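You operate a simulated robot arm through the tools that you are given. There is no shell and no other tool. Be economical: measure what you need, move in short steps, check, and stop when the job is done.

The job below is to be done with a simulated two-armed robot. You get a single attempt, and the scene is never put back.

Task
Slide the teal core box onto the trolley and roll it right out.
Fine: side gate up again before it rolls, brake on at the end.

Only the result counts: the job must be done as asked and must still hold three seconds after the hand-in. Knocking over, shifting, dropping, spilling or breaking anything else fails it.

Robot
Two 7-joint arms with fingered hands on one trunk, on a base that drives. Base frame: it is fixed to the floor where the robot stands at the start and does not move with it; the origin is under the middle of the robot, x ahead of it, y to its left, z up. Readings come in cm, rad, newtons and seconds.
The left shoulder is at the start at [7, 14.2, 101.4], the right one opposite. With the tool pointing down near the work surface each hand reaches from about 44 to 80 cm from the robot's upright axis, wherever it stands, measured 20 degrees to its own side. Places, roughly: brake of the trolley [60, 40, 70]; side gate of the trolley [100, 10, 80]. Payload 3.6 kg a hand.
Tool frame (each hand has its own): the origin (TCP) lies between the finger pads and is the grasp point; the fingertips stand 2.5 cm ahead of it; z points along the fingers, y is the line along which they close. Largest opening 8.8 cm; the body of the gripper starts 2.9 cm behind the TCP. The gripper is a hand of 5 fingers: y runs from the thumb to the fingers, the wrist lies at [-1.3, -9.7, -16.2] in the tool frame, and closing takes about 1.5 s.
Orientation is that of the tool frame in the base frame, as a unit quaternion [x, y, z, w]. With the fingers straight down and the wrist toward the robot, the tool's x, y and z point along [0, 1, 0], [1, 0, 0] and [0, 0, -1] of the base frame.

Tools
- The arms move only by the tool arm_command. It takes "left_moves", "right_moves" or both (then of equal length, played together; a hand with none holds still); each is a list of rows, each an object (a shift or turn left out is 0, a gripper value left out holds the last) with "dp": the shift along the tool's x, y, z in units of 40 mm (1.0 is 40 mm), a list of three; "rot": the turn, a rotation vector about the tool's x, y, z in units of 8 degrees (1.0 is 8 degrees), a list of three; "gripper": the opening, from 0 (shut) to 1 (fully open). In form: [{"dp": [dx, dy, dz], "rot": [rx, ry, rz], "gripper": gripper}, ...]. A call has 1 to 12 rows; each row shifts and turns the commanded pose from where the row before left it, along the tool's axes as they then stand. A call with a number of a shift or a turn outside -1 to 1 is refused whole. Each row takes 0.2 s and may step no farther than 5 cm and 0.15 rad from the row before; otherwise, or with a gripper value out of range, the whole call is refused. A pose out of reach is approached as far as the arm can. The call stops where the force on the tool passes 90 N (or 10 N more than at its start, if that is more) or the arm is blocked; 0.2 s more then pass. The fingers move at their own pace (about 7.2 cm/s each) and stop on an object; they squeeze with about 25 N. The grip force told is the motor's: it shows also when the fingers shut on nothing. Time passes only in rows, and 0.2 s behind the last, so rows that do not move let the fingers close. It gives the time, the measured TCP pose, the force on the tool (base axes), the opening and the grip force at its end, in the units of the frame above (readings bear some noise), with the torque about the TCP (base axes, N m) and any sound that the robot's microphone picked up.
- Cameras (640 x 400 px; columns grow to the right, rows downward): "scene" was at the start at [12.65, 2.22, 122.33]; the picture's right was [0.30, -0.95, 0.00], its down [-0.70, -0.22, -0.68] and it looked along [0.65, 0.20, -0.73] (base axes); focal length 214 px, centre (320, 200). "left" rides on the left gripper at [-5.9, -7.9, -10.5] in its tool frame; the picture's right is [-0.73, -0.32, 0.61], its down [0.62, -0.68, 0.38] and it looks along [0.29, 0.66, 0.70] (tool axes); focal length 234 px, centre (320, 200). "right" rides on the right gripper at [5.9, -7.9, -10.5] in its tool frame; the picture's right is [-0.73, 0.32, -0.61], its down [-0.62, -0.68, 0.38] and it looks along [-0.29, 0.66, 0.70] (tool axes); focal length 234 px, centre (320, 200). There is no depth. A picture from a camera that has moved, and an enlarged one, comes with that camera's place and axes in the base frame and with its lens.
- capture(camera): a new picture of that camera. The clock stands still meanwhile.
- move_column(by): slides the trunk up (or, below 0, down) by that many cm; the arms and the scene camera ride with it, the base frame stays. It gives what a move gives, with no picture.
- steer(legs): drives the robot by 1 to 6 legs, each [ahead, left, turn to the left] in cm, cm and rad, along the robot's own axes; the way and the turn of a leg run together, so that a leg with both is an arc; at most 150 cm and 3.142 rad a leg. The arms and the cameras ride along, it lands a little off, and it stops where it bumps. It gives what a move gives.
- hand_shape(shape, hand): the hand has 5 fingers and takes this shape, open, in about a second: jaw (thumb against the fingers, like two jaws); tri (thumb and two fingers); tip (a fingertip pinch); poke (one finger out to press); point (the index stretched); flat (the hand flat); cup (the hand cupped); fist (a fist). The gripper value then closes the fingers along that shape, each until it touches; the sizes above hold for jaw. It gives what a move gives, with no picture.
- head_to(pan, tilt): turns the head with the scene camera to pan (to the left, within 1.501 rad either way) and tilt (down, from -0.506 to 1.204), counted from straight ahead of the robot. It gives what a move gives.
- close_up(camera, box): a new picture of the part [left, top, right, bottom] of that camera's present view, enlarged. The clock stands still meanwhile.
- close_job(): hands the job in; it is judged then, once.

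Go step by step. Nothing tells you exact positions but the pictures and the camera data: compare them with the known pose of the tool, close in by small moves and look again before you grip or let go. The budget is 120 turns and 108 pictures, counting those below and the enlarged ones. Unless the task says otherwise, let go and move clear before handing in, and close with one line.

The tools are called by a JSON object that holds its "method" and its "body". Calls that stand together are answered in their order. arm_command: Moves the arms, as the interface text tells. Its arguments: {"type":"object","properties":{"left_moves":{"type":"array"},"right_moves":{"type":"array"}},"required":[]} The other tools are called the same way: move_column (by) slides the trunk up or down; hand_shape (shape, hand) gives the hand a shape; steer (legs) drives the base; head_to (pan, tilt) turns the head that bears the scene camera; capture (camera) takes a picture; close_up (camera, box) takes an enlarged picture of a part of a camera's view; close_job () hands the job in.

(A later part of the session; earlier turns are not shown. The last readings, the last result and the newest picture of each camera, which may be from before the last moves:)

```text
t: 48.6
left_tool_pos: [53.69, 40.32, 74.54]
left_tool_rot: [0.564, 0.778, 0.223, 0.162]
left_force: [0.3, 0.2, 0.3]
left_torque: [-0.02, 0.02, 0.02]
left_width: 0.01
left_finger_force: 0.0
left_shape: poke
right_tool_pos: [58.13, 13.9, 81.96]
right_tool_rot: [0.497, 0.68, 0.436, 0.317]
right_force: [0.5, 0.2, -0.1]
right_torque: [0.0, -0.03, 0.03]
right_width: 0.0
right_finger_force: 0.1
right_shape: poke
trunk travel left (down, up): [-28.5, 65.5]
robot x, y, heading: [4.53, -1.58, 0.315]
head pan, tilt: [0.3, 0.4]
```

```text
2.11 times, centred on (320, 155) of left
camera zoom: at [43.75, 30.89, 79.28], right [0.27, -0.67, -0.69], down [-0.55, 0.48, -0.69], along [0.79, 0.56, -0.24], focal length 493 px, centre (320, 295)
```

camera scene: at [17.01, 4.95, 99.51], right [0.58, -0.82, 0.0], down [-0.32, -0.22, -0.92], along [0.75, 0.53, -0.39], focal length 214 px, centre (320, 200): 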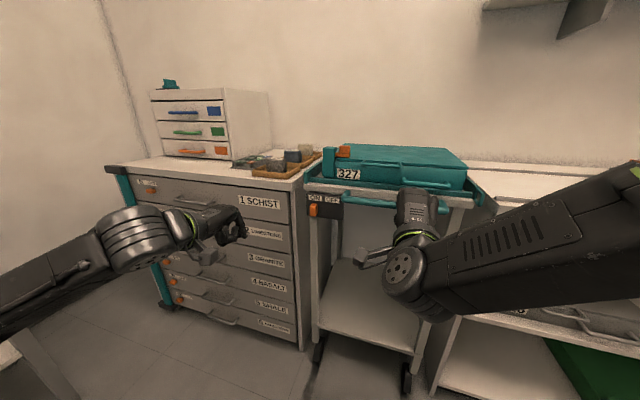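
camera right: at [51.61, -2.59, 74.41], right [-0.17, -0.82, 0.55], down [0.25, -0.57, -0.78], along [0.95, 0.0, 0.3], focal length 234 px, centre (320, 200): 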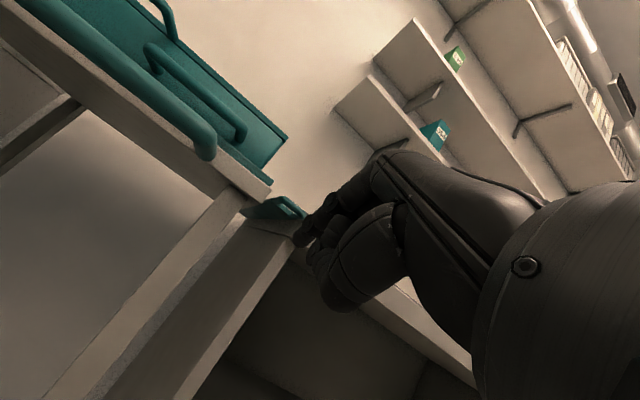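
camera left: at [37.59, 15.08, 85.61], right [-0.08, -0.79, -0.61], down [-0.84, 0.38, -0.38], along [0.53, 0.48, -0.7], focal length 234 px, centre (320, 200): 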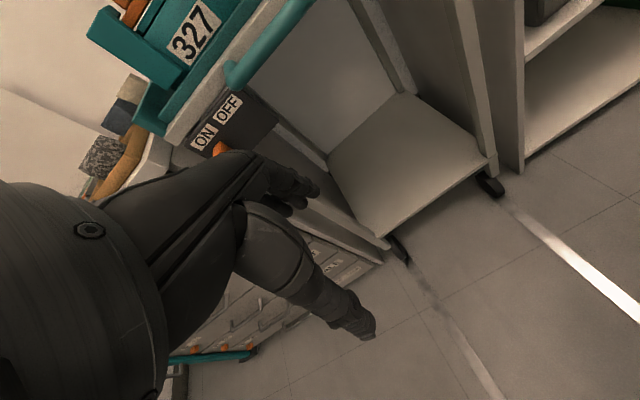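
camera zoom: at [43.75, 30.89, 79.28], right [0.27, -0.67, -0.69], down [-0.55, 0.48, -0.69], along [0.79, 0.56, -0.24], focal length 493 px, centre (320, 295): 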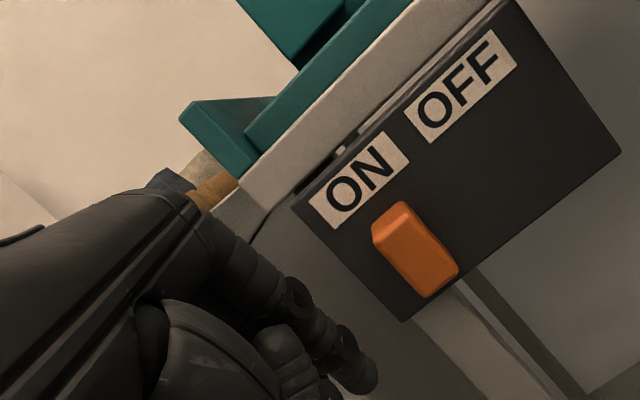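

The knob's front face is at about l≈17.8, n≈71.4, z≈72, and my fingertip is 7 cm in front and left of it. I'll move in beside it.

{"method": "arm_command", "body": {"left_moves": [{"dp": [0, 0.5, 0.37]}, {"dp": [0, 0.5, 0.37]}, {"dp": [0, 0.5, 0.37]}]}}

{"method": "close_up", "body": {"camera": "left", "box": [200, 60, 440, 250]}}

{"method": "close_up", "body": {"camera": "scene", "box": [260, 160, 380, 250]}}

```text
t: 49.4
left_tool_pos: [60.57, 42.74, 73.85]
left_tool_rot: [0.564, 0.779, 0.223, 0.161]
left_force: [-2.6, 2.8, -1.4]
left_torque: [-0.03, -0.05, -0.01]
left_width: 0.0
left_finger_force: 0.0
left_shape: poke
right_tool_pos: [58.0, 13.8, 82.13]
right_tool_rot: [0.497, 0.68, 0.436, 0.318]
right_force: [-0.4, -0.3, -0.1]
right_torque: [0.02, 0.01, -0.02]
right_width: 0.02
right_finger_force: 0.1
right_shape: poke
trunk travel left (down, up): [-28.5, 65.5]
robot x, y, heading: [4.65, -1.64, 0.321]
head pan, tilt: [0.3, 0.4]
```

```text
2.11 times, centred on (320, 155) of left
camera zoom: at [50.67, 33.36, 78.61], right [0.27, -0.67, -0.69], down [-0.55, 0.48, -0.69], along [0.79, 0.56, -0.24], focal length 493 px, centre (320, 295)
```

zoom: 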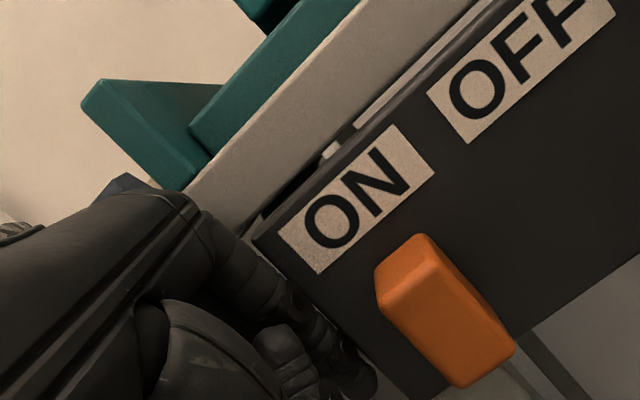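

```text
4.44 times, centred on (320, 205) of scene
camera zoom: at [16.95, 5.01, 99.51], right [0.58, -0.82, 0.0], down [-0.32, -0.23, -0.92], along [0.75, 0.53, -0.39], focal length 953 px, centre (320, 178)
```

zoom: 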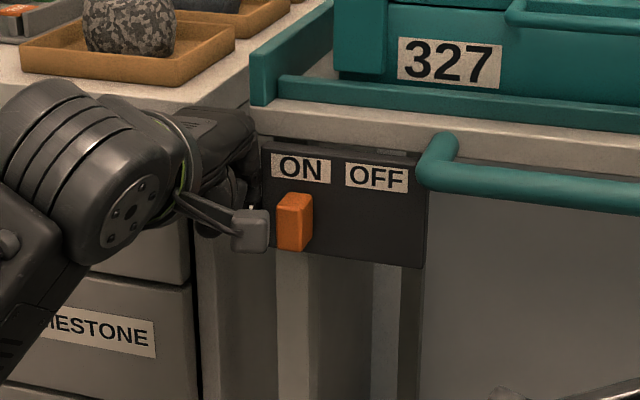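

{"method": "arm_command", "body": {"left_moves": [{"dp": [0, -0.09, -0.06]}, {"dp": [-0.25, 0, 0]}, {"dp": [-0.25, 0, 0]}, {"dp": [-0.25, 0, 0]}, {"dp": [-0.25, 0, 0]}]}}

{"method": "close_up", "body": {"camera": "left", "box": [200, 60, 440, 250]}}

{"method": "close_up", "body": {"camera": "scene", "box": [260, 160, 380, 250]}}

```text
t: 50.5
left_tool_pos: [60.36, 41.92, 73.87]
left_tool_rot: [0.546, 0.791, 0.23, 0.153]
left_force: [-6.3, 34.6, 2.5]
left_torque: [0.48, -0.01, 0.37]
left_width: 0.0
left_finger_force: 0.1
left_shape: poke
right_tool_pos: [57.87, 14.8, 81.93]
right_tool_rot: [0.493, 0.684, 0.436, 0.315]
right_force: [0.8, 0.6, -0.2]
right_torque: [-0.02, 0.01, 0.02]
right_width: 0.0
right_finger_force: 0.1
right_shape: poke
trunk travel left (down, up): [-28.5, 65.5]
robot x, y, heading: [4.65, -1.54, 0.326]
head pan, tilt: [0.3, 0.4]
stopped in row 5 (left hand): the force on the tool passed its limit at 95 N (the readings are from after the stop); the commanded pose is now the measured one
```

```text
2.11 times, centred on (320, 155) of left
camera zoom: at [50.88, 32.16, 78.57], right [0.3, -0.65, -0.69], down [-0.57, 0.46, -0.68], along [0.76, 0.6, -0.24], focal length 493 px, centre (320, 295)
```

zoom: 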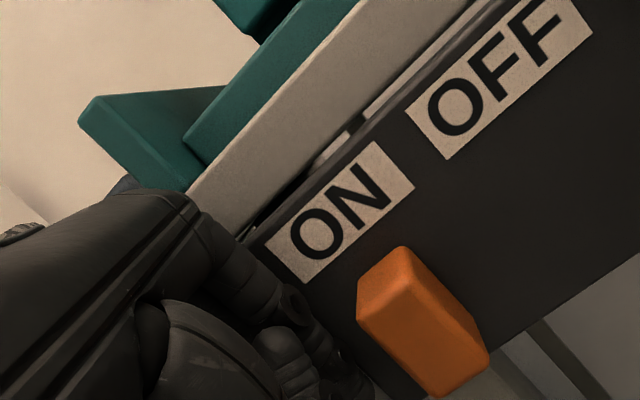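

```text
4.44 times, centred on (320, 205) of scene
camera zoom: at [16.94, 5.55, 99.46], right [0.59, -0.81, 0.0], down [-0.32, -0.23, -0.92], along [0.75, 0.54, -0.39], focal length 953 px, centre (320, 178)
```

zoom: 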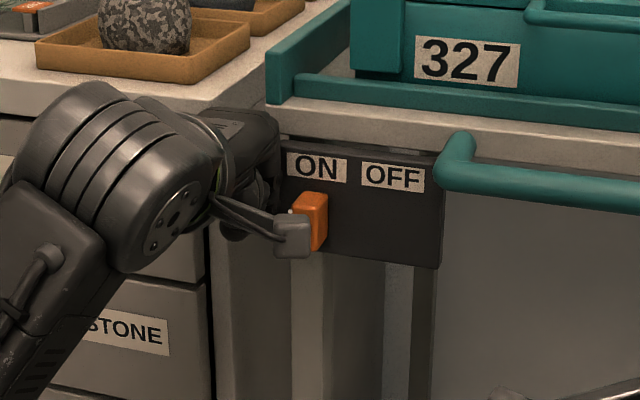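

The finger caught on the plate's left edge, so it is too deep. I'll pull back about 1.3 cm and try again.

{"method": "arm_command", "body": {"left_moves": [{"dp": [0.15, 0, 0]}, {"dp": [0, -0.28, -0.17]}, {"dp": [-0.25, 0, 0]}, {"dp": [-0.25, 0, 0]}, {"dp": [-0.25, 0, 0]}]}}

{"method": "close_up", "body": {"camera": "left", "box": [200, 60, 440, 250]}}

```text
t: 51.7
left_tool_pos: [60.07, 38.41, 73.94]
left_tool_rot: [0.553, 0.786, 0.23, 0.155]
left_force: [-4.9, 0.3, 0.5]
left_torque: [0.02, -0.09, 0.06]
left_width: 0.0
left_finger_force: 0.1
left_shape: poke
right_tool_pos: [57.88, 14.44, 82.08]
right_tool_rot: [0.493, 0.683, 0.438, 0.315]
right_force: [0.3, -0.3, -0.1]
right_torque: [-0.01, -0.03, 0.01]
right_width: 0.02
right_finger_force: 0.1
right_shape: poke
trunk travel left (down, up): [-28.5, 65.5]
robot x, y, heading: [4.6, -1.53, 0.321]
head pan, tilt: [0.3, 0.4]
```

```text
2.11 times, centred on (320, 155) of left
camera zoom: at [50.48, 28.67, 78.68], right [0.29, -0.66, -0.69], down [-0.57, 0.46, -0.68], along [0.77, 0.59, -0.24], focal length 493 px, centre (320, 295)
```

zoom: 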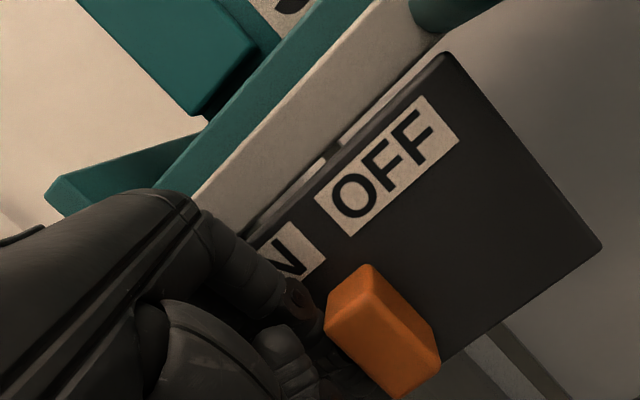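

The knob is sliding toward OFF. I'll continue.

{"method": "arm_command", "body": {"left_moves": [{"dp": [-0.25, 0, 0]}, {"dp": [-0.25, 0, 0]}, {"dp": [-0.25, 0, 0]}]}}

{"method": "close_up", "body": {"camera": "scene", "box": [260, 160, 380, 250]}}

{"method": "close_up", "body": {"camera": "left", "box": [200, 60, 440, 250]}}

```text
t: 52.5
left_tool_pos: [61.06, 35.56, 73.93]
left_tool_rot: [0.552, 0.786, 0.23, 0.156]
left_force: [-8.5, 1.6, 1.4]
left_torque: [0.02, -0.17, 0.08]
left_width: 0.02
left_finger_force: 0.0
left_shape: poke
right_tool_pos: [57.78, 14.44, 82.0]
right_tool_rot: [0.493, 0.683, 0.437, 0.315]
right_force: [-0.2, 0.0, 0.7]
right_torque: [-0.01, 0.0, 0.02]
right_width: 0.0
right_finger_force: 0.2
right_shape: poke
trunk travel left (down, up): [-28.5, 65.5]
robot x, y, heading: [4.49, -1.36, 0.329]
head pan, tilt: [0.3, 0.4]
```

```text
4.44 times, centred on (320, 205) of scene
camera zoom: at [16.78, 5.21, 99.52], right [0.58, -0.81, 0.0], down [-0.31, -0.23, -0.92], along [0.75, 0.54, -0.39], focal length 953 px, centre (320, 178)
```

zoom: 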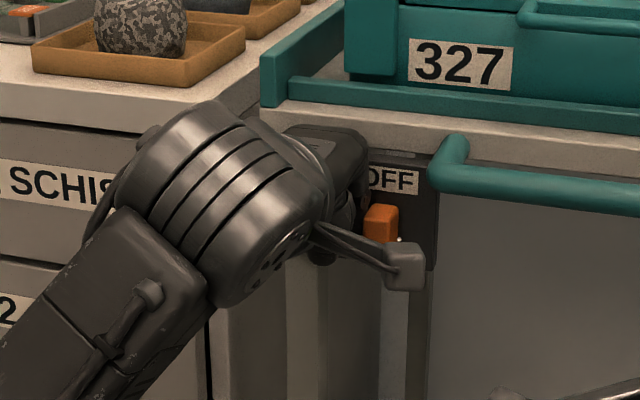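

```text
2.11 times, centred on (320, 155) of left
camera zoom: at [51.48, 25.83, 78.71], right [0.29, -0.66, -0.69], down [-0.56, 0.46, -0.68], along [0.77, 0.59, -0.24], focal length 493 px, centre (320, 295)
```

zoom: 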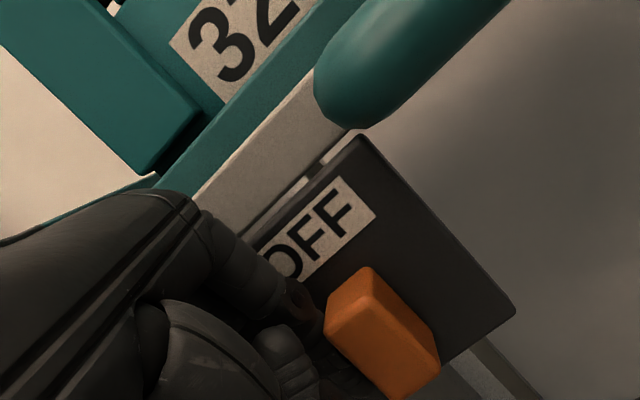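

{"method": "arm_command", "body": {"left_moves": [{"dp": [-0.12, 0, 0]}, {"dp": [-0.1, 0, 0]}]}}

{"method": "close_up", "body": {"camera": "left", "box": [200, 60, 440, 250]}}

```text
t: 53.1
left_tool_pos: [61.19, 35.23, 74.06]
left_tool_rot: [0.55, 0.788, 0.23, 0.157]
left_force: [-12.9, 19.6, 4.0]
left_torque: [-0.15, -0.25, 0.21]
left_width: 0.0
left_finger_force: 0.0
left_shape: poke
right_tool_pos: [57.59, 14.71, 82.09]
right_tool_rot: [0.491, 0.684, 0.438, 0.315]
right_force: [-0.1, -0.5, 0.3]
right_torque: [0.01, 0.03, 0.02]
right_width: 0.0
right_finger_force: 0.1
right_shape: poke
trunk travel left (down, up): [-28.5, 65.5]
robot x, y, heading: [4.76, -1.5, 0.32]
head pan, tilt: [0.3, 0.4]
```

```text
2.11 times, centred on (320, 155) of left
camera zoom: at [51.71, 25.43, 78.69], right [0.3, -0.66, -0.69], down [-0.57, 0.46, -0.68], along [0.77, 0.6, -0.24], focal length 493 px, centre (320, 295)
```

zoom: 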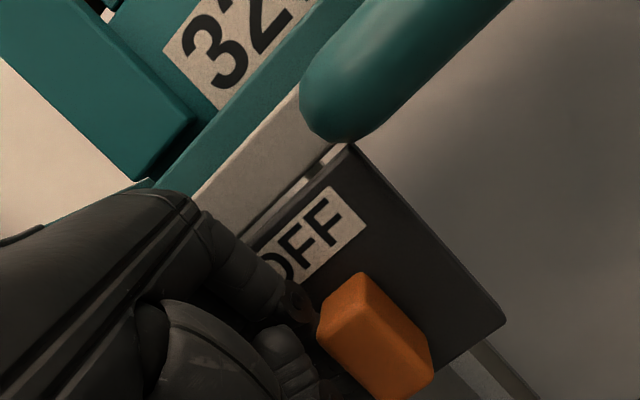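

The brake knob is fully at OFF against its stop. I'll retreat the left hand and bring the right hand back to pointing down, then raise the trunk to grip the trolley handle (bar near n≈67.5, z≈78.7).

{"method": "arm_command", "body": {"left_moves": [{"dp": [0.15, -0.2, -0.1]}, {"dp": [0.2, -0.6, -0.38]}, {"dp": [0, -0.6, -0.38]}, {"dp": [0, -0.6, -0.38]}, {"dp": [0, -0.6, -0.38]}, {}, {}, {}], "right_moves": [{"rot": [1, 0, 0], "dp": [0, 0, -0.4]}, {"rot": [1, 0, 0], "dp": [0, 0, -0.4]}, {"rot": [1, 0, 0], "dp": [0, 0, -0.4]}, {"rot": [1, 0, 0]}, {"rot": [1, 0, 0]}, {"rot": [1, 0, 0]}, {"rot": [1, 0, 0]}, {"rot": [1, 0, 0]}]}}

{"method": "move_column", "body": {"by": 20}}

{"method": "hand_shape", "body": {"hand": "right", "shape": "jaw"}}

{"method": "head_to", "body": {"pan": 0.0, "tilt": 0.7}}

{"method": "capture", "body": {"camera": "scene"}}

```text
t: 54.9
left_tool_pos: [49.41, 31.87, 73.96]
left_tool_rot: [0.553, 0.787, 0.228, 0.155]
left_force: [0.1, -0.6, -0.4]
left_torque: [0.02, 0.0, 0.0]
left_width: 0.01
left_finger_force: 0.1
left_shape: poke
right_tool_pos: [53.95, 13.09, 84.54]
right_tool_rot: [0.585, 0.811, 0.008, 0.004]
right_force: [-0.2, -0.4, 0.2]
right_torque: [-0.01, -0.02, 0.0]
right_width: 0.0
right_finger_force: 0.0
right_shape: poke
trunk travel left (down, up): [-28.5, 65.5]
robot x, y, heading: [4.67, -1.58, 0.318]
head pan, tilt: [0.3, 0.4]
```

```text
t: 57.0
left_tool_pos: [49.54, 31.84, 94.05]
left_tool_rot: [0.552, 0.787, 0.229, 0.155]
left_force: [0.4, 0.0, 0.6]
left_torque: [0.02, 0.0, -0.02]
left_width: 0.02
left_finger_force: 0.1
left_shape: poke
right_tool_pos: [54.17, 13.24, 104.6]
right_tool_rot: [0.586, 0.811, 0.009, 0.006]
right_force: [0.3, -0.5, 0.1]
right_torque: [0.02, 0.0, -0.01]
right_width: 0.01
right_finger_force: 0.1
right_shape: poke
trunk travel left (down, up): [-48.5, 45.5]
robot x, y, heading: [4.72, -1.95, 0.32]
head pan, tilt: [0.3, 0.4]
```

```text
t: 57.9
left_tool_pos: [49.5, 31.83, 94.0]
left_tool_rot: [0.553, 0.786, 0.228, 0.155]
left_force: [-0.6, -0.2, 0.2]
left_torque: [0.0, -0.03, 0.03]
left_width: 0.03
left_finger_force: 0.0
left_shape: poke
right_tool_pos: [54.04, 13.01, 104.62]
right_tool_rot: [0.585, 0.811, 0.009, 0.006]
right_force: [0.8, 0.1, -0.1]
right_torque: [-0.02, 0.02, 0.01]
right_width: 8.77
right_finger_force: 0.0
right_shape: jaw
trunk travel left (down, up): [-48.5, 45.5]
robot x, y, heading: [4.72, -1.9, 0.325]
head pan, tilt: [0.3, 0.4]
```

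```text
t: 58.7
left_tool_pos: [49.4, 31.72, 94.08]
left_tool_rot: [0.552, 0.787, 0.229, 0.155]
left_force: [0.1, -0.1, -0.5]
left_torque: [0.0, 0.04, -0.03]
left_width: 0.02
left_finger_force: 0.0
left_shape: poke
right_tool_pos: [54.14, 13.15, 104.74]
right_tool_rot: [0.586, 0.81, 0.01, 0.006]
right_force: [-0.6, 0.1, -0.3]
right_torque: [0.02, 0.0, 0.0]
right_width: 8.8
right_finger_force: 0.1
right_shape: jaw
trunk travel left (down, up): [-48.5, 45.5]
robot x, y, heading: [4.62, -1.53, 0.324]
head pan, tilt: [0.0, 0.7]
```

```text
27 pictures are left
camera scene: at [17.45, 2.49, 116.83], right [0.32, -0.95, 0.0], down [-0.61, -0.2, -0.77], along [0.73, 0.24, -0.64], focal length 214 px, centre (320, 200)
```

scene: 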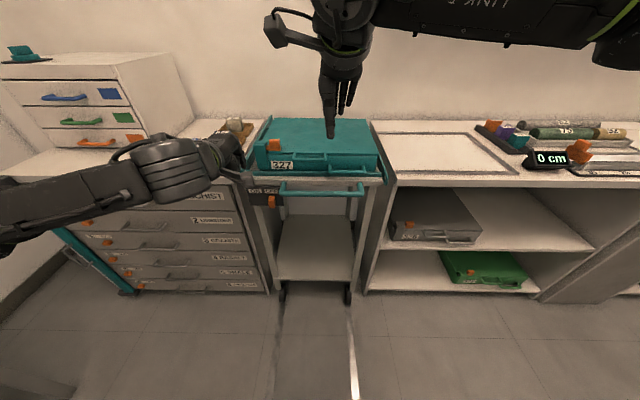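

The handle bar's middle is about n≈67.9, l≈-3.4, z≈78.7. I'll bring the right hand above it with the jaw partly open.

{"method": "arm_command", "body": {"right_moves": [{"dp": [0, 1, 0], "gripper": 0.42}, {"dp": [0, 1, 0]}, {"dp": [0, 1, 0]}, {"dp": [0, 0, 1]}, {"dp": [0, 0, 1]}, {"dp": [0, 0, 1]}, {"dp": [0, 0, 1]}, {"dp": [0, 0, 1]}]}}

{"method": "close_up", "body": {"camera": "scene", "box": [260, 110, 400, 220]}}

{"method": "close_up", "body": {"camera": "right", "box": [120, 80, 420, 330]}}

```text
t: 60.5
left_tool_pos: [49.74, 31.91, 93.91]
left_tool_rot: [0.553, 0.787, 0.229, 0.154]
left_force: [0.5, -0.5, -0.3]
left_torque: [-0.02, 0.01, 0.01]
left_width: 0.01
left_finger_force: 0.0
left_shape: poke
right_tool_pos: [65.92, 17.07, 84.53]
right_tool_rot: [0.586, 0.81, 0.009, 0.004]
right_force: [-4.0, -0.9, 1.4]
right_torque: [-0.01, -0.1, 0.04]
right_width: 3.66
right_finger_force: 0.1
right_shape: jaw
trunk travel left (down, up): [-48.5, 45.5]
robot x, y, heading: [4.5, -1.44, 0.324]
head pan, tilt: [0.0, 0.7]
```

```text
3.64 times, centred on (330, 165) of scene
camera zoom: at [17.66, 2.52, 116.78], right [0.32, -0.95, 0.0], down [-0.61, -0.2, -0.76], along [0.72, 0.24, -0.65], focal length 780 px, centre (284, 327)
```

zoom: 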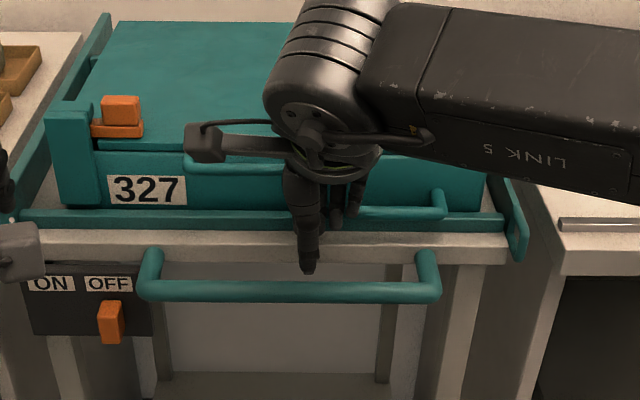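

```text
1.60 times, centred on (270, 205) of right
camera zoom: at [56.38, 20.07, 95.02], right [0.52, -0.59, 0.61], down [-0.44, -0.8, -0.4], along [0.73, -0.06, -0.68], focal length 375 px, centre (400, 192)
```

zoom: 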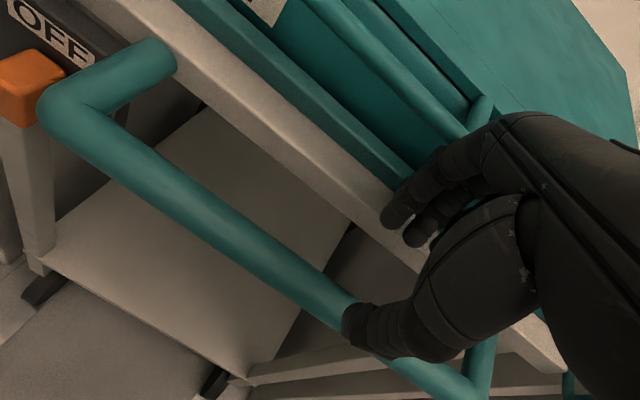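

The geometry agrees with my estimates: thumb in front of the bar, fingers just behind it, with a light touch on the box's handle. I'll shift back 5 mm and go down around the bar.

{"method": "arm_command", "body": {"right_moves": [{"dp": [-0.1, -0.12, 0]}, {"dp": [0, 0, 0.4]}, {"dp": [0, 0, 0.4]}, {"dp": [0, 0, 0.4]}, {"dp": [0, 0, 0.2]}]}}

{"method": "close_up", "body": {"camera": "right", "box": [120, 80, 420, 330]}}

```text
t: 61.7
left_tool_pos: [49.35, 31.8, 93.96]
left_tool_rot: [0.553, 0.786, 0.229, 0.157]
left_force: [0.9, 0.3, -0.4]
left_torque: [-0.02, 0.02, 0.02]
left_width: 0.02
left_finger_force: 0.2
left_shape: poke
right_tool_pos: [65.54, 16.63, 79.3]
right_tool_rot: [0.586, 0.81, 0.011, 0.006]
right_force: [-5.6, -1.7, 4.3]
right_torque: [0.06, -0.24, -0.06]
right_width: 3.59
right_finger_force: 0.1
right_shape: jaw
trunk travel left (down, up): [-48.5, 45.5]
robot x, y, heading: [4.36, -1.8, 0.319]
head pan, tilt: [0.0, 0.7]
```

```text
1.60 times, centred on (270, 205) of right
camera zoom: at [55.99, 19.69, 89.72], right [0.52, -0.59, 0.61], down [-0.44, -0.8, -0.4], along [0.73, -0.06, -0.68], focal length 375 px, centre (400, 192)
```

zoom: 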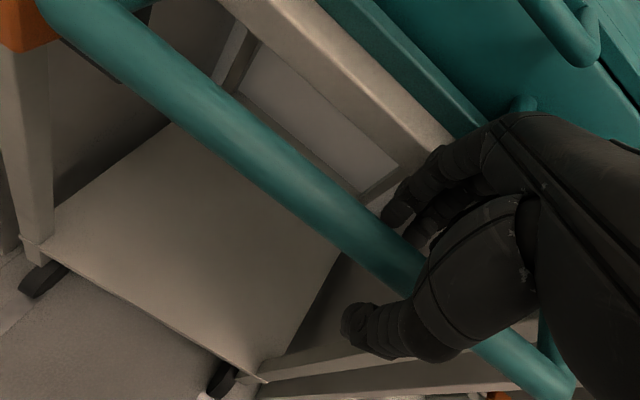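

The bar is between thumb and fingers. I'll go a little lower and close.

{"method": "arm_command", "body": {"right_moves": [{"dp": [0, -0.05, 0.15]}, {"gripper": 0.0}, {}, {}, {}, {}, {}, {}]}}

{"method": "close_up", "body": {"camera": "right", "box": [120, 80, 420, 330]}}

```text
t: 63.5
left_tool_pos: [49.36, 31.74, 93.88]
left_tool_rot: [0.552, 0.787, 0.229, 0.156]
left_force: [-0.5, -1.4, -0.4]
left_torque: [-0.01, 0.05, 0.02]
left_width: 0.0
left_finger_force: 0.1
left_shape: poke
right_tool_pos: [65.39, 16.55, 78.64]
right_tool_rot: [0.586, 0.811, 0.01, 0.004]
right_force: [-13.0, -2.9, -13.3]
right_torque: [0.01, -0.06, 0.0]
right_width: 1.09
right_finger_force: 24.9
right_shape: jaw
trunk travel left (down, up): [-48.5, 45.5]
robot x, y, heading: [4.62, -1.6, 0.323]
head pan, tilt: [0.0, 0.7]
```

```text
1.60 times, centred on (270, 205) of right
camera zoom: at [55.81, 19.64, 89.05], right [0.52, -0.59, 0.61], down [-0.44, -0.8, -0.4], along [0.73, -0.06, -0.68], focal length 375 px, centre (400, 192)
```

zoom: 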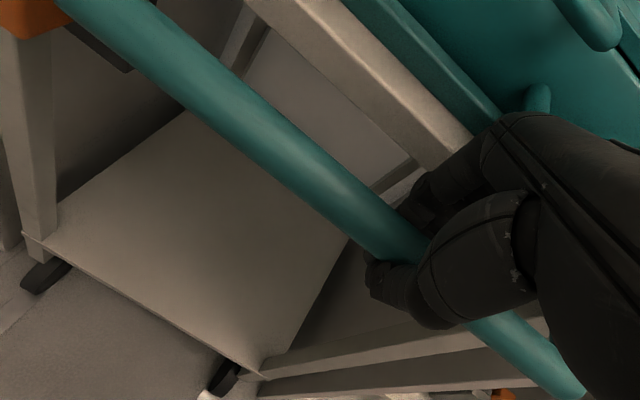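

The handle is gripped. I'll drive back 15 cm and check that the trolley follows.

{"method": "steer", "body": {"legs": [[-15, 0, 0]]}}

{"method": "capture", "body": {"camera": "scene"}}

```text
t: 64.9
left_tool_pos: [35.61, 27.25, 93.79]
left_tool_rot: [0.554, 0.786, 0.228, 0.155]
left_force: [-0.3, 1.2, -0.4]
left_torque: [0.03, 0.03, -0.01]
left_width: 0.0
left_finger_force: 0.0
left_shape: poke
right_tool_pos: [51.5, 11.9, 78.52]
right_tool_rot: [0.585, 0.811, 0.008, 0.006]
right_force: [0.8, 7.8, -16.0]
right_torque: [-0.06, 0.06, 0.09]
right_width: 0.98
right_finger_force: 24.5
right_shape: jaw
trunk travel left (down, up): [-48.5, 45.5]
robot x, y, heading: [-9.15, -6.21, 0.319]
head pan, tilt: [0.0, 0.7]
```

```text
22 pictures are left
camera scene: at [3.52, -2.04, 116.78], right [0.32, -0.95, 0.0], down [-0.61, -0.21, -0.76], along [0.72, 0.24, -0.65], focal length 214 px, centre (320, 200)
```

scene: 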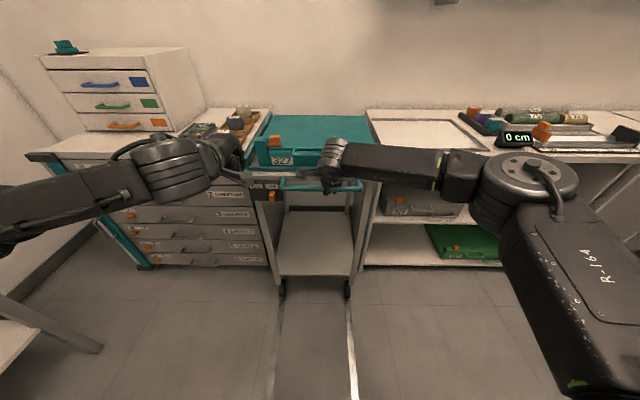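

The trolley rolls with me. I'll continue straight back.

{"method": "steer", "body": {"legs": [[-20, 0, 0]]}}

{"method": "steer", "body": {"legs": [[-15, 0, 0]]}}

{"method": "capture", "body": {"camera": "scene"}}

```text
t: 66.5
left_tool_pos: [16.29, 20.83, 93.72]
left_tool_rot: [0.553, 0.787, 0.227, 0.154]
left_force: [-0.3, 0.3, 0.1]
left_torque: [0.01, -0.02, -0.03]
left_width: 0.01
left_finger_force: 0.1
left_shape: poke
right_tool_pos: [32.24, 5.5, 78.54]
right_tool_rot: [0.585, 0.811, 0.009, 0.006]
right_force: [-0.8, 14.5, -19.1]
right_torque: [0.01, 0.06, 0.13]
right_width: 0.98
right_finger_force: 24.8
right_shape: jaw
trunk travel left (down, up): [-48.5, 45.5]
robot x, y, heading: [-28.64, -13.24, 0.325]
head pan, tilt: [0.0, 0.7]
```

```text
t: 67.9
left_tool_pos: [1.87, 15.94, 93.73]
left_tool_rot: [0.553, 0.786, 0.228, 0.155]
left_force: [-1.4, 0.1, 1.0]
left_torque: [0.0, 0.0, 0.01]
left_width: 0.0
left_finger_force: 0.1
left_shape: poke
right_tool_pos: [17.62, 0.74, 78.56]
right_tool_rot: [0.586, 0.81, 0.008, 0.006]
right_force: [-2.1, 17.3, -17.1]
right_torque: [-0.01, 0.06, 0.11]
right_width: 0.95
right_finger_force: 25.0
right_shape: jaw
trunk travel left (down, up): [-48.5, 45.5]
robot x, y, heading: [-43.58, -17.22, 0.321]
head pan, tilt: [0.0, 0.7]
```

```text
21 pictures are left
camera scene: at [-30.28, -13.16, 116.78], right [0.32, -0.95, 0.0], down [-0.61, -0.21, -0.76], along [0.72, 0.24, -0.65], focal length 214 px, centre (320, 200)
```

scene: 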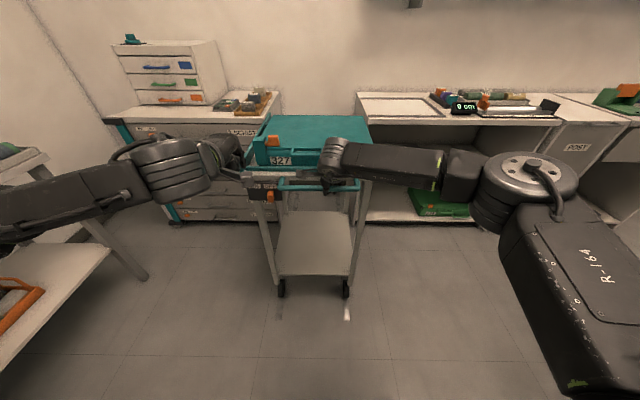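

The trolley is 50 cm out and nearly past the counters, and the floor lane ends about 12 cm further. I'll pull about 8 cm more to be clearly out.

{"method": "steer", "body": {"legs": [[-8, -0.5, 0]]}}

{"method": "head_to", "body": {"pan": 0.15, "tilt": 0.7}}

{"method": "capture", "body": {"camera": "scene"}}

```text
t: 69.0
left_tool_pos: [-4.97, 13.11, 93.5]
left_tool_rot: [0.554, 0.787, 0.224, 0.154]
left_force: [0.3, 0.2, 0.7]
left_torque: [0.03, 0.04, -0.03]
left_width: 0.0
left_finger_force: 0.0
left_shape: poke
right_tool_pos: [10.93, -2.22, 78.48]
right_tool_rot: [0.586, 0.81, 0.01, 0.005]
right_force: [47.3, 38.7, 6.1]
right_torque: [-0.05, -0.06, 0.75]
right_width: 2.79
right_finger_force: 24.6
right_shape: jaw
trunk travel left (down, up): [-48.5, 45.5]
robot x, y, heading: [-50.85, -20.6, 0.319]
head pan, tilt: [0.0, 0.7]
```

```text
t: 69.7
left_tool_pos: [-4.99, 13.25, 93.57]
left_tool_rot: [0.554, 0.786, 0.225, 0.154]
left_force: [0.6, -0.3, -0.5]
left_torque: [0.01, 0.0, -0.02]
left_width: 0.0
left_finger_force: 0.0
left_shape: poke
right_tool_pos: [11.1, -1.98, 78.45]
right_tool_rot: [0.587, 0.81, 0.01, 0.005]
right_force: [43.2, 32.7, -3.5]
right_torque: [-0.09, 0.13, 0.54]
right_width: 2.71
right_finger_force: 24.7
right_shape: jaw
trunk travel left (down, up): [-48.5, 45.5]
robot x, y, heading: [-50.63, -20.55, 0.319]
head pan, tilt: [0.15, 0.7]
```

```text
20 pictures are left
camera scene: at [-37.42, -14.69, 116.7], right [0.45, -0.89, 0.0], down [-0.58, -0.3, -0.76], along [0.68, 0.34, -0.65], focal length 214 px, centre (320, 200)
```

scene: 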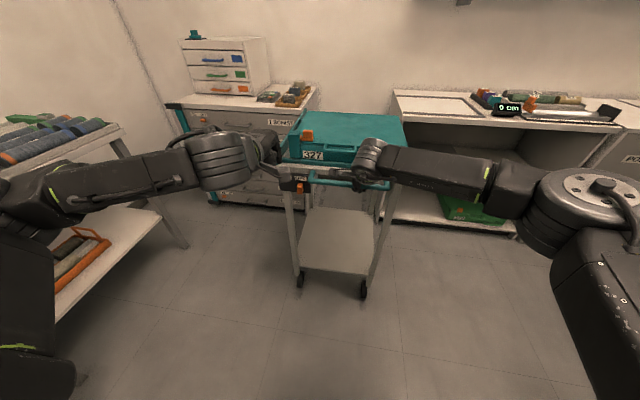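

The trolley hit its end stop at about 56 cm out, well clear of the counters. I'll ease the pull, release the handle, and retreat the right hand up and back.

{"method": "arm_command", "body": {"right_moves": [{"dp": [0, 0.25, 0]}, {"gripper": 0.42}, {}, {}, {"dp": [0, 0, -0.5]}, {"dp": [0, 0, -1]}, {"dp": [0, 0, -1]}, {"dp": [0, 0, -1]}, {"dp": [-0.6, -0.9, 0]}, {"dp": [-0.6, -0.9, 0]}, {"dp": [-0.6, -0.9, 0]}]}}

{"method": "arm_command", "body": {"left_moves": [{"rot": [-1, 0, 0], "dp": [0, -0.5, 0]}, {"rot": [-1, 0, 0], "dp": [0, -0.5, 0]}, {"rot": [-1, 0, 0]}, {"rot": [-1, 0, 0]}, {"rot": [0, 0.9, -0.44]}, {"rot": [0, 0.9, -0.44]}]}}

{"method": "head_to", "body": {"pan": 0.15, "tilt": 0.6}}

{"method": "capture", "body": {"camera": "scene"}}

```text
t: 72.0
left_tool_pos: [-5.73, 12.65, 94.08]
left_tool_rot: [0.554, 0.785, 0.23, 0.156]
left_force: [0.1, 0.0, -0.6]
left_torque: [0.02, -0.02, 0.0]
left_width: 0.0
left_finger_force: 0.1
left_shape: poke
right_tool_pos: [3.26, -12.52, 92.78]
right_tool_rot: [0.587, 0.81, 0.014, 0.006]
right_force: [0.0, 0.5, 0.8]
right_torque: [-0.01, 0.05, 0.0]
right_width: 3.66
right_finger_force: 0.1
right_shape: jaw
trunk travel left (down, up): [-48.5, 45.5]
robot x, y, heading: [-50.55, -20.86, 0.315]
head pan, tilt: [0.15, 0.7]
```

```text
t: 73.5
left_tool_pos: [-7.55, 9.76, 92.09]
left_tool_rot: [0.517, 0.695, 0.403, 0.296]
left_force: [-0.1, 0.8, -0.2]
left_torque: [-0.01, -0.01, 0.02]
left_width: 0.0
left_finger_force: 0.0
left_shape: poke
left hand out of reach, approached as far as the arm can: row 2, 3, 4, 5, 6
right_tool_pos: [3.11, -12.41, 92.68]
right_tool_rot: [0.586, 0.81, 0.014, 0.006]
right_force: [0.8, -0.3, 0.6]
right_torque: [-0.01, 0.03, 0.03]
right_width: 3.68
right_finger_force: 0.0
right_shape: jaw
trunk travel left (down, up): [-48.5, 45.5]
robot x, y, heading: [-50.83, -20.72, 0.32]
head pan, tilt: [0.15, 0.7]
```

```text
t: 74.1
left_tool_pos: [-7.41, 9.78, 91.93]
left_tool_rot: [0.518, 0.695, 0.402, 0.296]
left_force: [-0.1, 0.5, 0.4]
left_torque: [-0.02, 0.0, -0.04]
left_width: 0.0
left_finger_force: 0.2
left_shape: poke
right_tool_pos: [3.24, -12.68, 92.78]
right_tool_rot: [0.587, 0.809, 0.014, 0.007]
right_force: [-0.6, -0.4, -1.2]
right_torque: [0.01, 0.01, 0.03]
right_width: 3.7
right_finger_force: 0.0
right_shape: jaw
trunk travel left (down, up): [-48.5, 45.5]
robot x, y, heading: [-50.54, -20.96, 0.317]
head pan, tilt: [0.15, 0.6]
```

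```text
19 pictures are left
camera scene: at [-37.92, -15.15, 117.68], right [0.45, -0.89, 0.0], down [-0.5, -0.26, -0.82], along [0.74, 0.37, -0.57], focal length 214 px, centre (320, 200)
```

scene: 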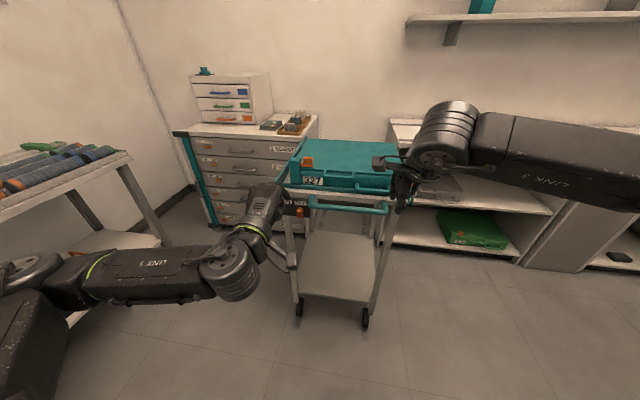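

The left hand is tilted as needed. I'll shift the robot right a little for clearance from the left table, then lower the trunk so the finger sits at brake height.

{"method": "steer", "body": {"legs": [[0, -5, 0]]}}

{"method": "move_column", "body": {"by": -19.5}}

{"method": "head_to", "body": {"pan": 0.25, "tilt": 0.35}}

{"method": "close_up", "body": {"camera": "left", "box": [120, 60, 420, 270]}}

{"method": "capture", "body": {"camera": "scene"}}

```text
t: 75.0
left_tool_pos: [-5.91, 4.8, 92.05]
left_tool_rot: [0.517, 0.695, 0.403, 0.294]
left_force: [-0.5, -0.1, 1.4]
left_torque: [-0.03, -0.01, 0.06]
left_width: 0.0
left_finger_force: 0.0
left_shape: poke
right_tool_pos: [4.8, -17.4, 92.9]
right_tool_rot: [0.587, 0.81, 0.014, 0.005]
right_force: [-0.2, -0.4, -0.1]
right_torque: [0.03, -0.01, 0.01]
right_width: 3.67
right_finger_force: 0.0
right_shape: jaw
trunk travel left (down, up): [-48.5, 45.5]
robot x, y, heading: [-49.12, -25.35, 0.319]
head pan, tilt: [0.15, 0.6]
```

```text
t: 77.2
left_tool_pos: [-5.96, 4.92, 72.51]
left_tool_rot: [0.517, 0.696, 0.402, 0.295]
left_force: [0.4, 0.1, -0.2]
left_torque: [0.01, -0.01, -0.01]
left_width: 0.0
left_finger_force: 0.1
left_shape: poke
right_tool_pos: [4.73, -17.39, 73.36]
right_tool_rot: [0.587, 0.809, 0.013, 0.006]
right_force: [0.9, 0.9, 0.2]
right_torque: [0.02, 0.01, 0.02]
right_width: 3.66
right_finger_force: 0.0
right_shape: jaw
trunk travel left (down, up): [-29.0, 65.0]
robot x, y, heading: [-49.49, -25.28, 0.322]
head pan, tilt: [0.15, 0.6]
```

```text
t: 78.0
left_tool_pos: [-6.08, 4.93, 72.52]
left_tool_rot: [0.517, 0.695, 0.403, 0.295]
left_force: [0.0, -0.1, 0.1]
left_torque: [0.01, 0.0, -0.02]
left_width: 0.0
left_finger_force: 0.0
left_shape: poke
right_tool_pos: [4.83, -17.31, 73.15]
right_tool_rot: [0.587, 0.81, 0.014, 0.007]
right_force: [-0.8, 0.1, 0.0]
right_torque: [-0.01, 0.03, 0.0]
right_width: 3.66
right_finger_force: 0.1
right_shape: jaw
trunk travel left (down, up): [-29.0, 65.0]
robot x, y, heading: [-48.75, -25.56, 0.318]
head pan, tilt: [0.25, 0.351]
```

```text
1.90 times, centred on (270, 165) of left
camera zoom: at [-16.75, -4.42, 70.95], right [0.56, -0.59, -0.59], down [-0.19, 0.6, -0.78], along [0.81, 0.55, 0.22], focal length 446 px, centre (415, 267)
```

zoom: 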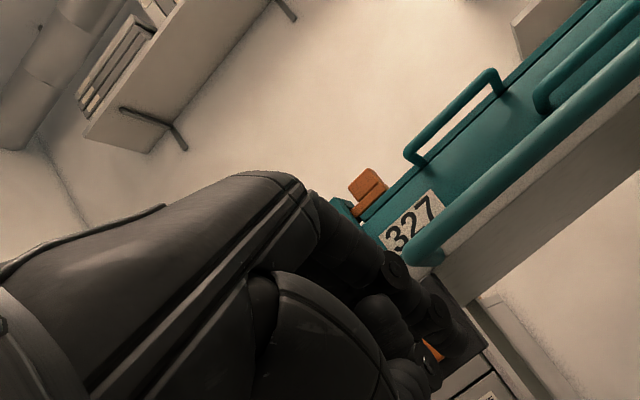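

```text
17 pictures are left
camera scene: at [-36.38, -18.9, 100.45], right [0.54, -0.84, 0.0], down [-0.29, -0.19, -0.94], along [0.79, 0.51, -0.34], focal length 214 px, centre (320, 200)
```

scene: 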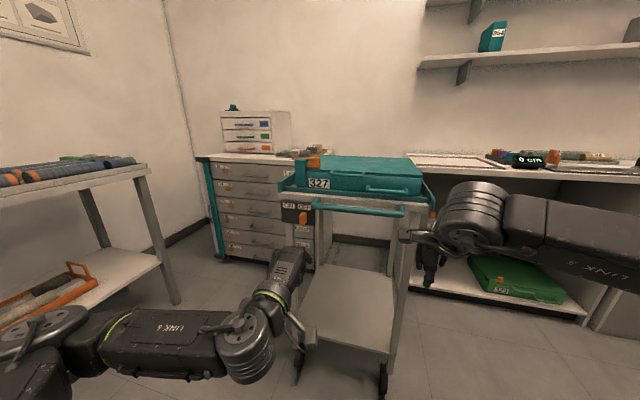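

{"method": "close_up", "body": {"camera": "scene", "box": [240, 165, 360, 260]}}

```text
4.21 times, centred on (300, 212) of scene
camera zoom: at [-36.38, -18.9, 100.45], right [0.54, -0.84, 0.0], down [-0.29, -0.19, -0.94], along [0.79, 0.51, -0.34], focal length 903 px, centre (404, 147)
```

zoom: 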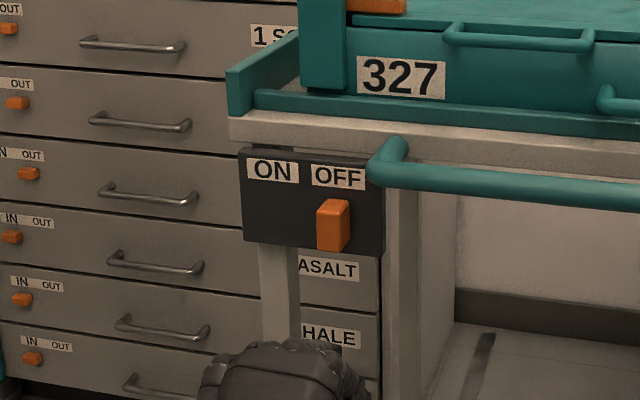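

The knob sits near l≈13, n≈14.5, z≈73, with the finger low and in front of it. I'll advance under the handle to just right of the knob and look.

{"method": "arm_command", "body": {"left_moves": [{"dp": [0.24, 0.45, 0.72]}, {"dp": [0.24, 0.45, 0.72]}, {"dp": [0.24, 0.45, 0.72]}, {"dp": [0.18, 0.45, 0.72]}]}}

{"method": "close_up", "body": {"camera": "scene", "box": [240, 165, 360, 260]}}

{"method": "close_up", "body": {"camera": "left", "box": [180, 100, 420, 290]}}

```text
t: 79.0
left_tool_pos: [6.18, 12.62, 72.92]
left_tool_rot: [0.517, 0.695, 0.402, 0.296]
left_force: [-0.9, 0.2, 0.1]
left_torque: [0.02, -0.02, -0.03]
left_width: 0.0
left_finger_force: 0.0
left_shape: poke
right_tool_pos: [4.83, -17.44, 73.21]
right_tool_rot: [0.587, 0.809, 0.013, 0.006]
right_force: [0.2, 0.4, 0.0]
right_torque: [-0.01, 0.0, -0.01]
right_width: 3.66
right_finger_force: 0.0
right_shape: jaw
trunk travel left (down, up): [-29.0, 65.0]
robot x, y, heading: [-49.3, -25.05, 0.321]
head pan, tilt: [0.25, 0.351]
```

```text
4.21 times, centred on (300, 212) of scene
camera zoom: at [-36.35, -18.89, 100.45], right [0.54, -0.84, 0.0], down [-0.29, -0.19, -0.94], along [0.79, 0.51, -0.34], focal length 903 px, centre (404, 147)
```

zoom: 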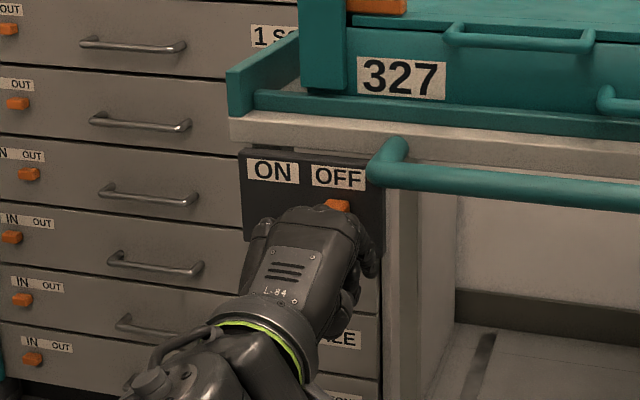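

```text
2.11 times, centred on (300, 195) of left
camera zoom: at [-4.73, 3.2, 71.45], right [0.56, -0.59, -0.59], down [-0.19, 0.6, -0.78], along [0.81, 0.55, 0.22], focal length 493 px, centre (362, 210)
```

zoom: 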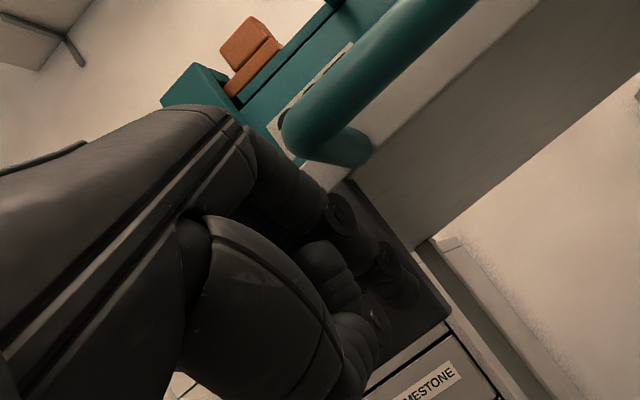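

The index finger is just right of the knob. I'll go forward 2.3 cm and push it left toward ON.

{"method": "arm_command", "body": {"left_moves": [{"dp": [0, 0.15, 0.25]}, {"dp": [0, 0.14, 0.25]}, {"dp": [0.2, 0, 0]}, {"dp": [0.2, 0, 0]}, {"dp": [0.2, 0, 0]}]}}

{"method": "close_up", "body": {"camera": "scene", "box": [240, 165, 360, 260]}}

```text
t: 80.2
left_tool_pos: [7.65, 15.38, 72.91]
left_tool_rot: [0.517, 0.695, 0.402, 0.296]
left_force: [-0.8, -2.0, 0.4]
left_torque: [0.01, -0.03, -0.01]
left_width: 0.0
left_finger_force: 0.1
left_shape: poke
right_tool_pos: [4.84, -17.36, 73.29]
right_tool_rot: [0.587, 0.81, 0.013, 0.006]
right_force: [-0.3, -0.2, -0.3]
right_torque: [0.02, 0.02, 0.02]
right_width: 3.69
right_finger_force: 0.1
right_shape: jaw
trunk travel left (down, up): [-29.0, 65.0]
robot x, y, heading: [-49.01, -25.15, 0.322]
head pan, tilt: [0.25, 0.351]
```

```text
4.21 times, centred on (300, 212) of scene
camera zoom: at [-36.39, -18.92, 100.46], right [0.54, -0.84, 0.0], down [-0.29, -0.19, -0.94], along [0.79, 0.51, -0.34], focal length 903 px, centre (404, 147)
```

zoom: 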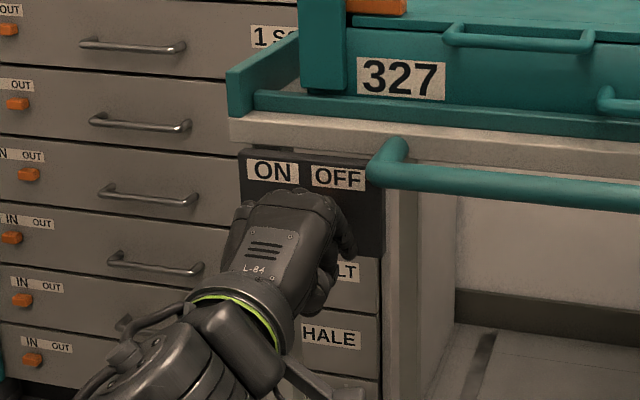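

{"method": "arm_command", "body": {"left_moves": [{"dp": [0.25, 0, 0]}, {"dp": [0.25, 0, 0]}, {"dp": [0.25, 0, 0]}, {"dp": [0.15, 0, 0]}]}}

{"method": "close_up", "body": {"camera": "left", "box": [180, 100, 480, 330]}}

```text
t: 81.2
left_tool_pos: [6.67, 18.7, 73.03]
left_tool_rot: [0.518, 0.695, 0.402, 0.296]
left_force: [0.5, -1.0, 0.2]
left_torque: [0.03, 0.0, -0.04]
left_width: 0.0
left_finger_force: 0.0
left_shape: poke
right_tool_pos: [4.8, -17.38, 73.25]
right_tool_rot: [0.587, 0.809, 0.013, 0.006]
right_force: [1.4, 0.5, 0.4]
right_torque: [-0.02, -0.01, 0.0]
right_width: 3.7
right_finger_force: 0.1
right_shape: jaw
trunk travel left (down, up): [-29.0, 65.0]
robot x, y, heading: [-48.97, -25.34, 0.321]
head pan, tilt: [0.25, 0.351]
```

```text
1.74 times, centred on (330, 215) of left
camera zoom: at [-4.28, 9.38, 71.46], right [0.56, -0.59, -0.59], down [-0.19, 0.6, -0.78], along [0.81, 0.55, 0.22], focal length 407 px, centre (303, 174)
```

zoom: 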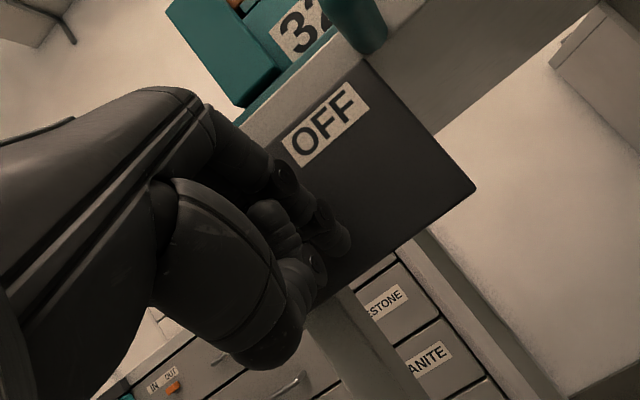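

The OFF area is empty now, so the knob is moving with the finger. I'll push on until I feel the stop.

{"method": "arm_command", "body": {"left_moves": [{"dp": [0.12, 0, 0]}, {"dp": [0.12, 0, 0]}]}}

```text
t: 81.8
left_tool_pos: [6.47, 19.17, 72.96]
left_tool_rot: [0.52, 0.693, 0.401, 0.297]
left_force: [3.9, -20.1, -2.1]
left_torque: [-0.08, 0.04, -0.32]
left_width: 0.02
left_finger_force: 0.0
left_shape: poke
right_tool_pos: [4.77, -17.74, 73.28]
right_tool_rot: [0.587, 0.809, 0.015, 0.005]
right_force: [-0.5, 0.7, 0.4]
right_torque: [-0.02, 0.01, 0.0]
right_width: 3.67
right_finger_force: 0.1
right_shape: jaw
trunk travel left (down, up): [-29.0, 65.0]
robot x, y, heading: [-48.99, -25.3, 0.317]
head pan, tilt: [0.25, 0.351]
```

The stop is reached at about 20 N. I'll withdraw the left hand straight back and verify.

{"method": "arm_command", "body": {"left_moves": [{"dp": [-0.2, 0, 0]}, {"dp": [-0.1, -0.3, -0.55]}, {"dp": [0, -0.4, -0.7]}, {"dp": [0, -0.4, -0.7]}, {"dp": [0, -0.4, -0.7]}, {"dp": [-0.5, -0.3, -0.5]}]}}

{"method": "close_up", "body": {"camera": "scene", "box": [240, 165, 360, 260]}}

{"method": "capture", "body": {"camera": "scene"}}

```text
t: 83.2
left_tool_pos: [-6.74, 12.34, 73.14]
left_tool_rot: [0.517, 0.695, 0.402, 0.295]
left_force: [-0.4, 0.0, 0.0]
left_torque: [0.03, 0.03, 0.02]
left_width: 0.01
left_finger_force: 0.1
left_shape: poke
right_tool_pos: [4.76, -17.38, 73.29]
right_tool_rot: [0.587, 0.81, 0.013, 0.007]
right_force: [0.5, -0.4, -1.2]
right_torque: [0.02, 0.0, 0.03]
right_width: 3.67
right_finger_force: 0.1
right_shape: jaw
trunk travel left (down, up): [-29.0, 65.0]
robot x, y, heading: [-48.76, -25.39, 0.321]
head pan, tilt: [0.25, 0.351]
```

```text
4.21 times, centred on (300, 212) of scene
camera zoom: at [-36.38, -18.91, 100.46], right [0.54, -0.84, 0.0], down [-0.29, -0.19, -0.94], along [0.79, 0.51, -0.34], focal length 903 px, centre (404, 147)
```

zoom: 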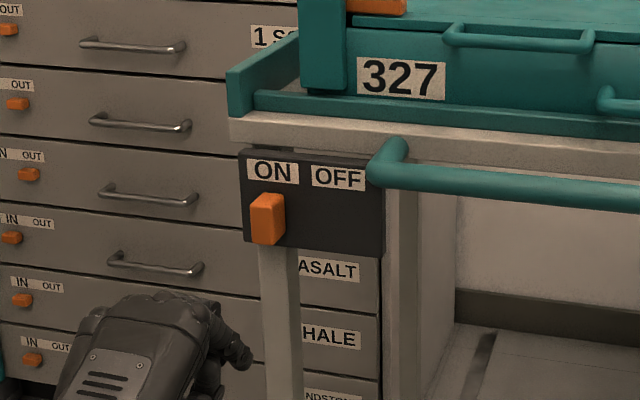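

```text
10 pictures are left
camera scene: at [-36.38, -18.91, 100.46], right [0.54, -0.84, 0.0], down [-0.29, -0.19, -0.94], along [0.79, 0.51, -0.34], focal length 214 px, centre (320, 200)
```

scene: 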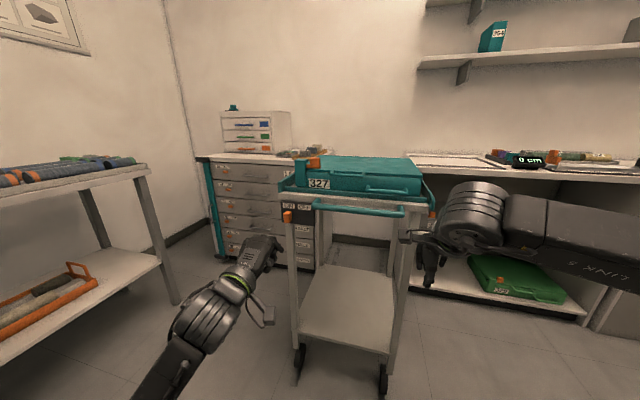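

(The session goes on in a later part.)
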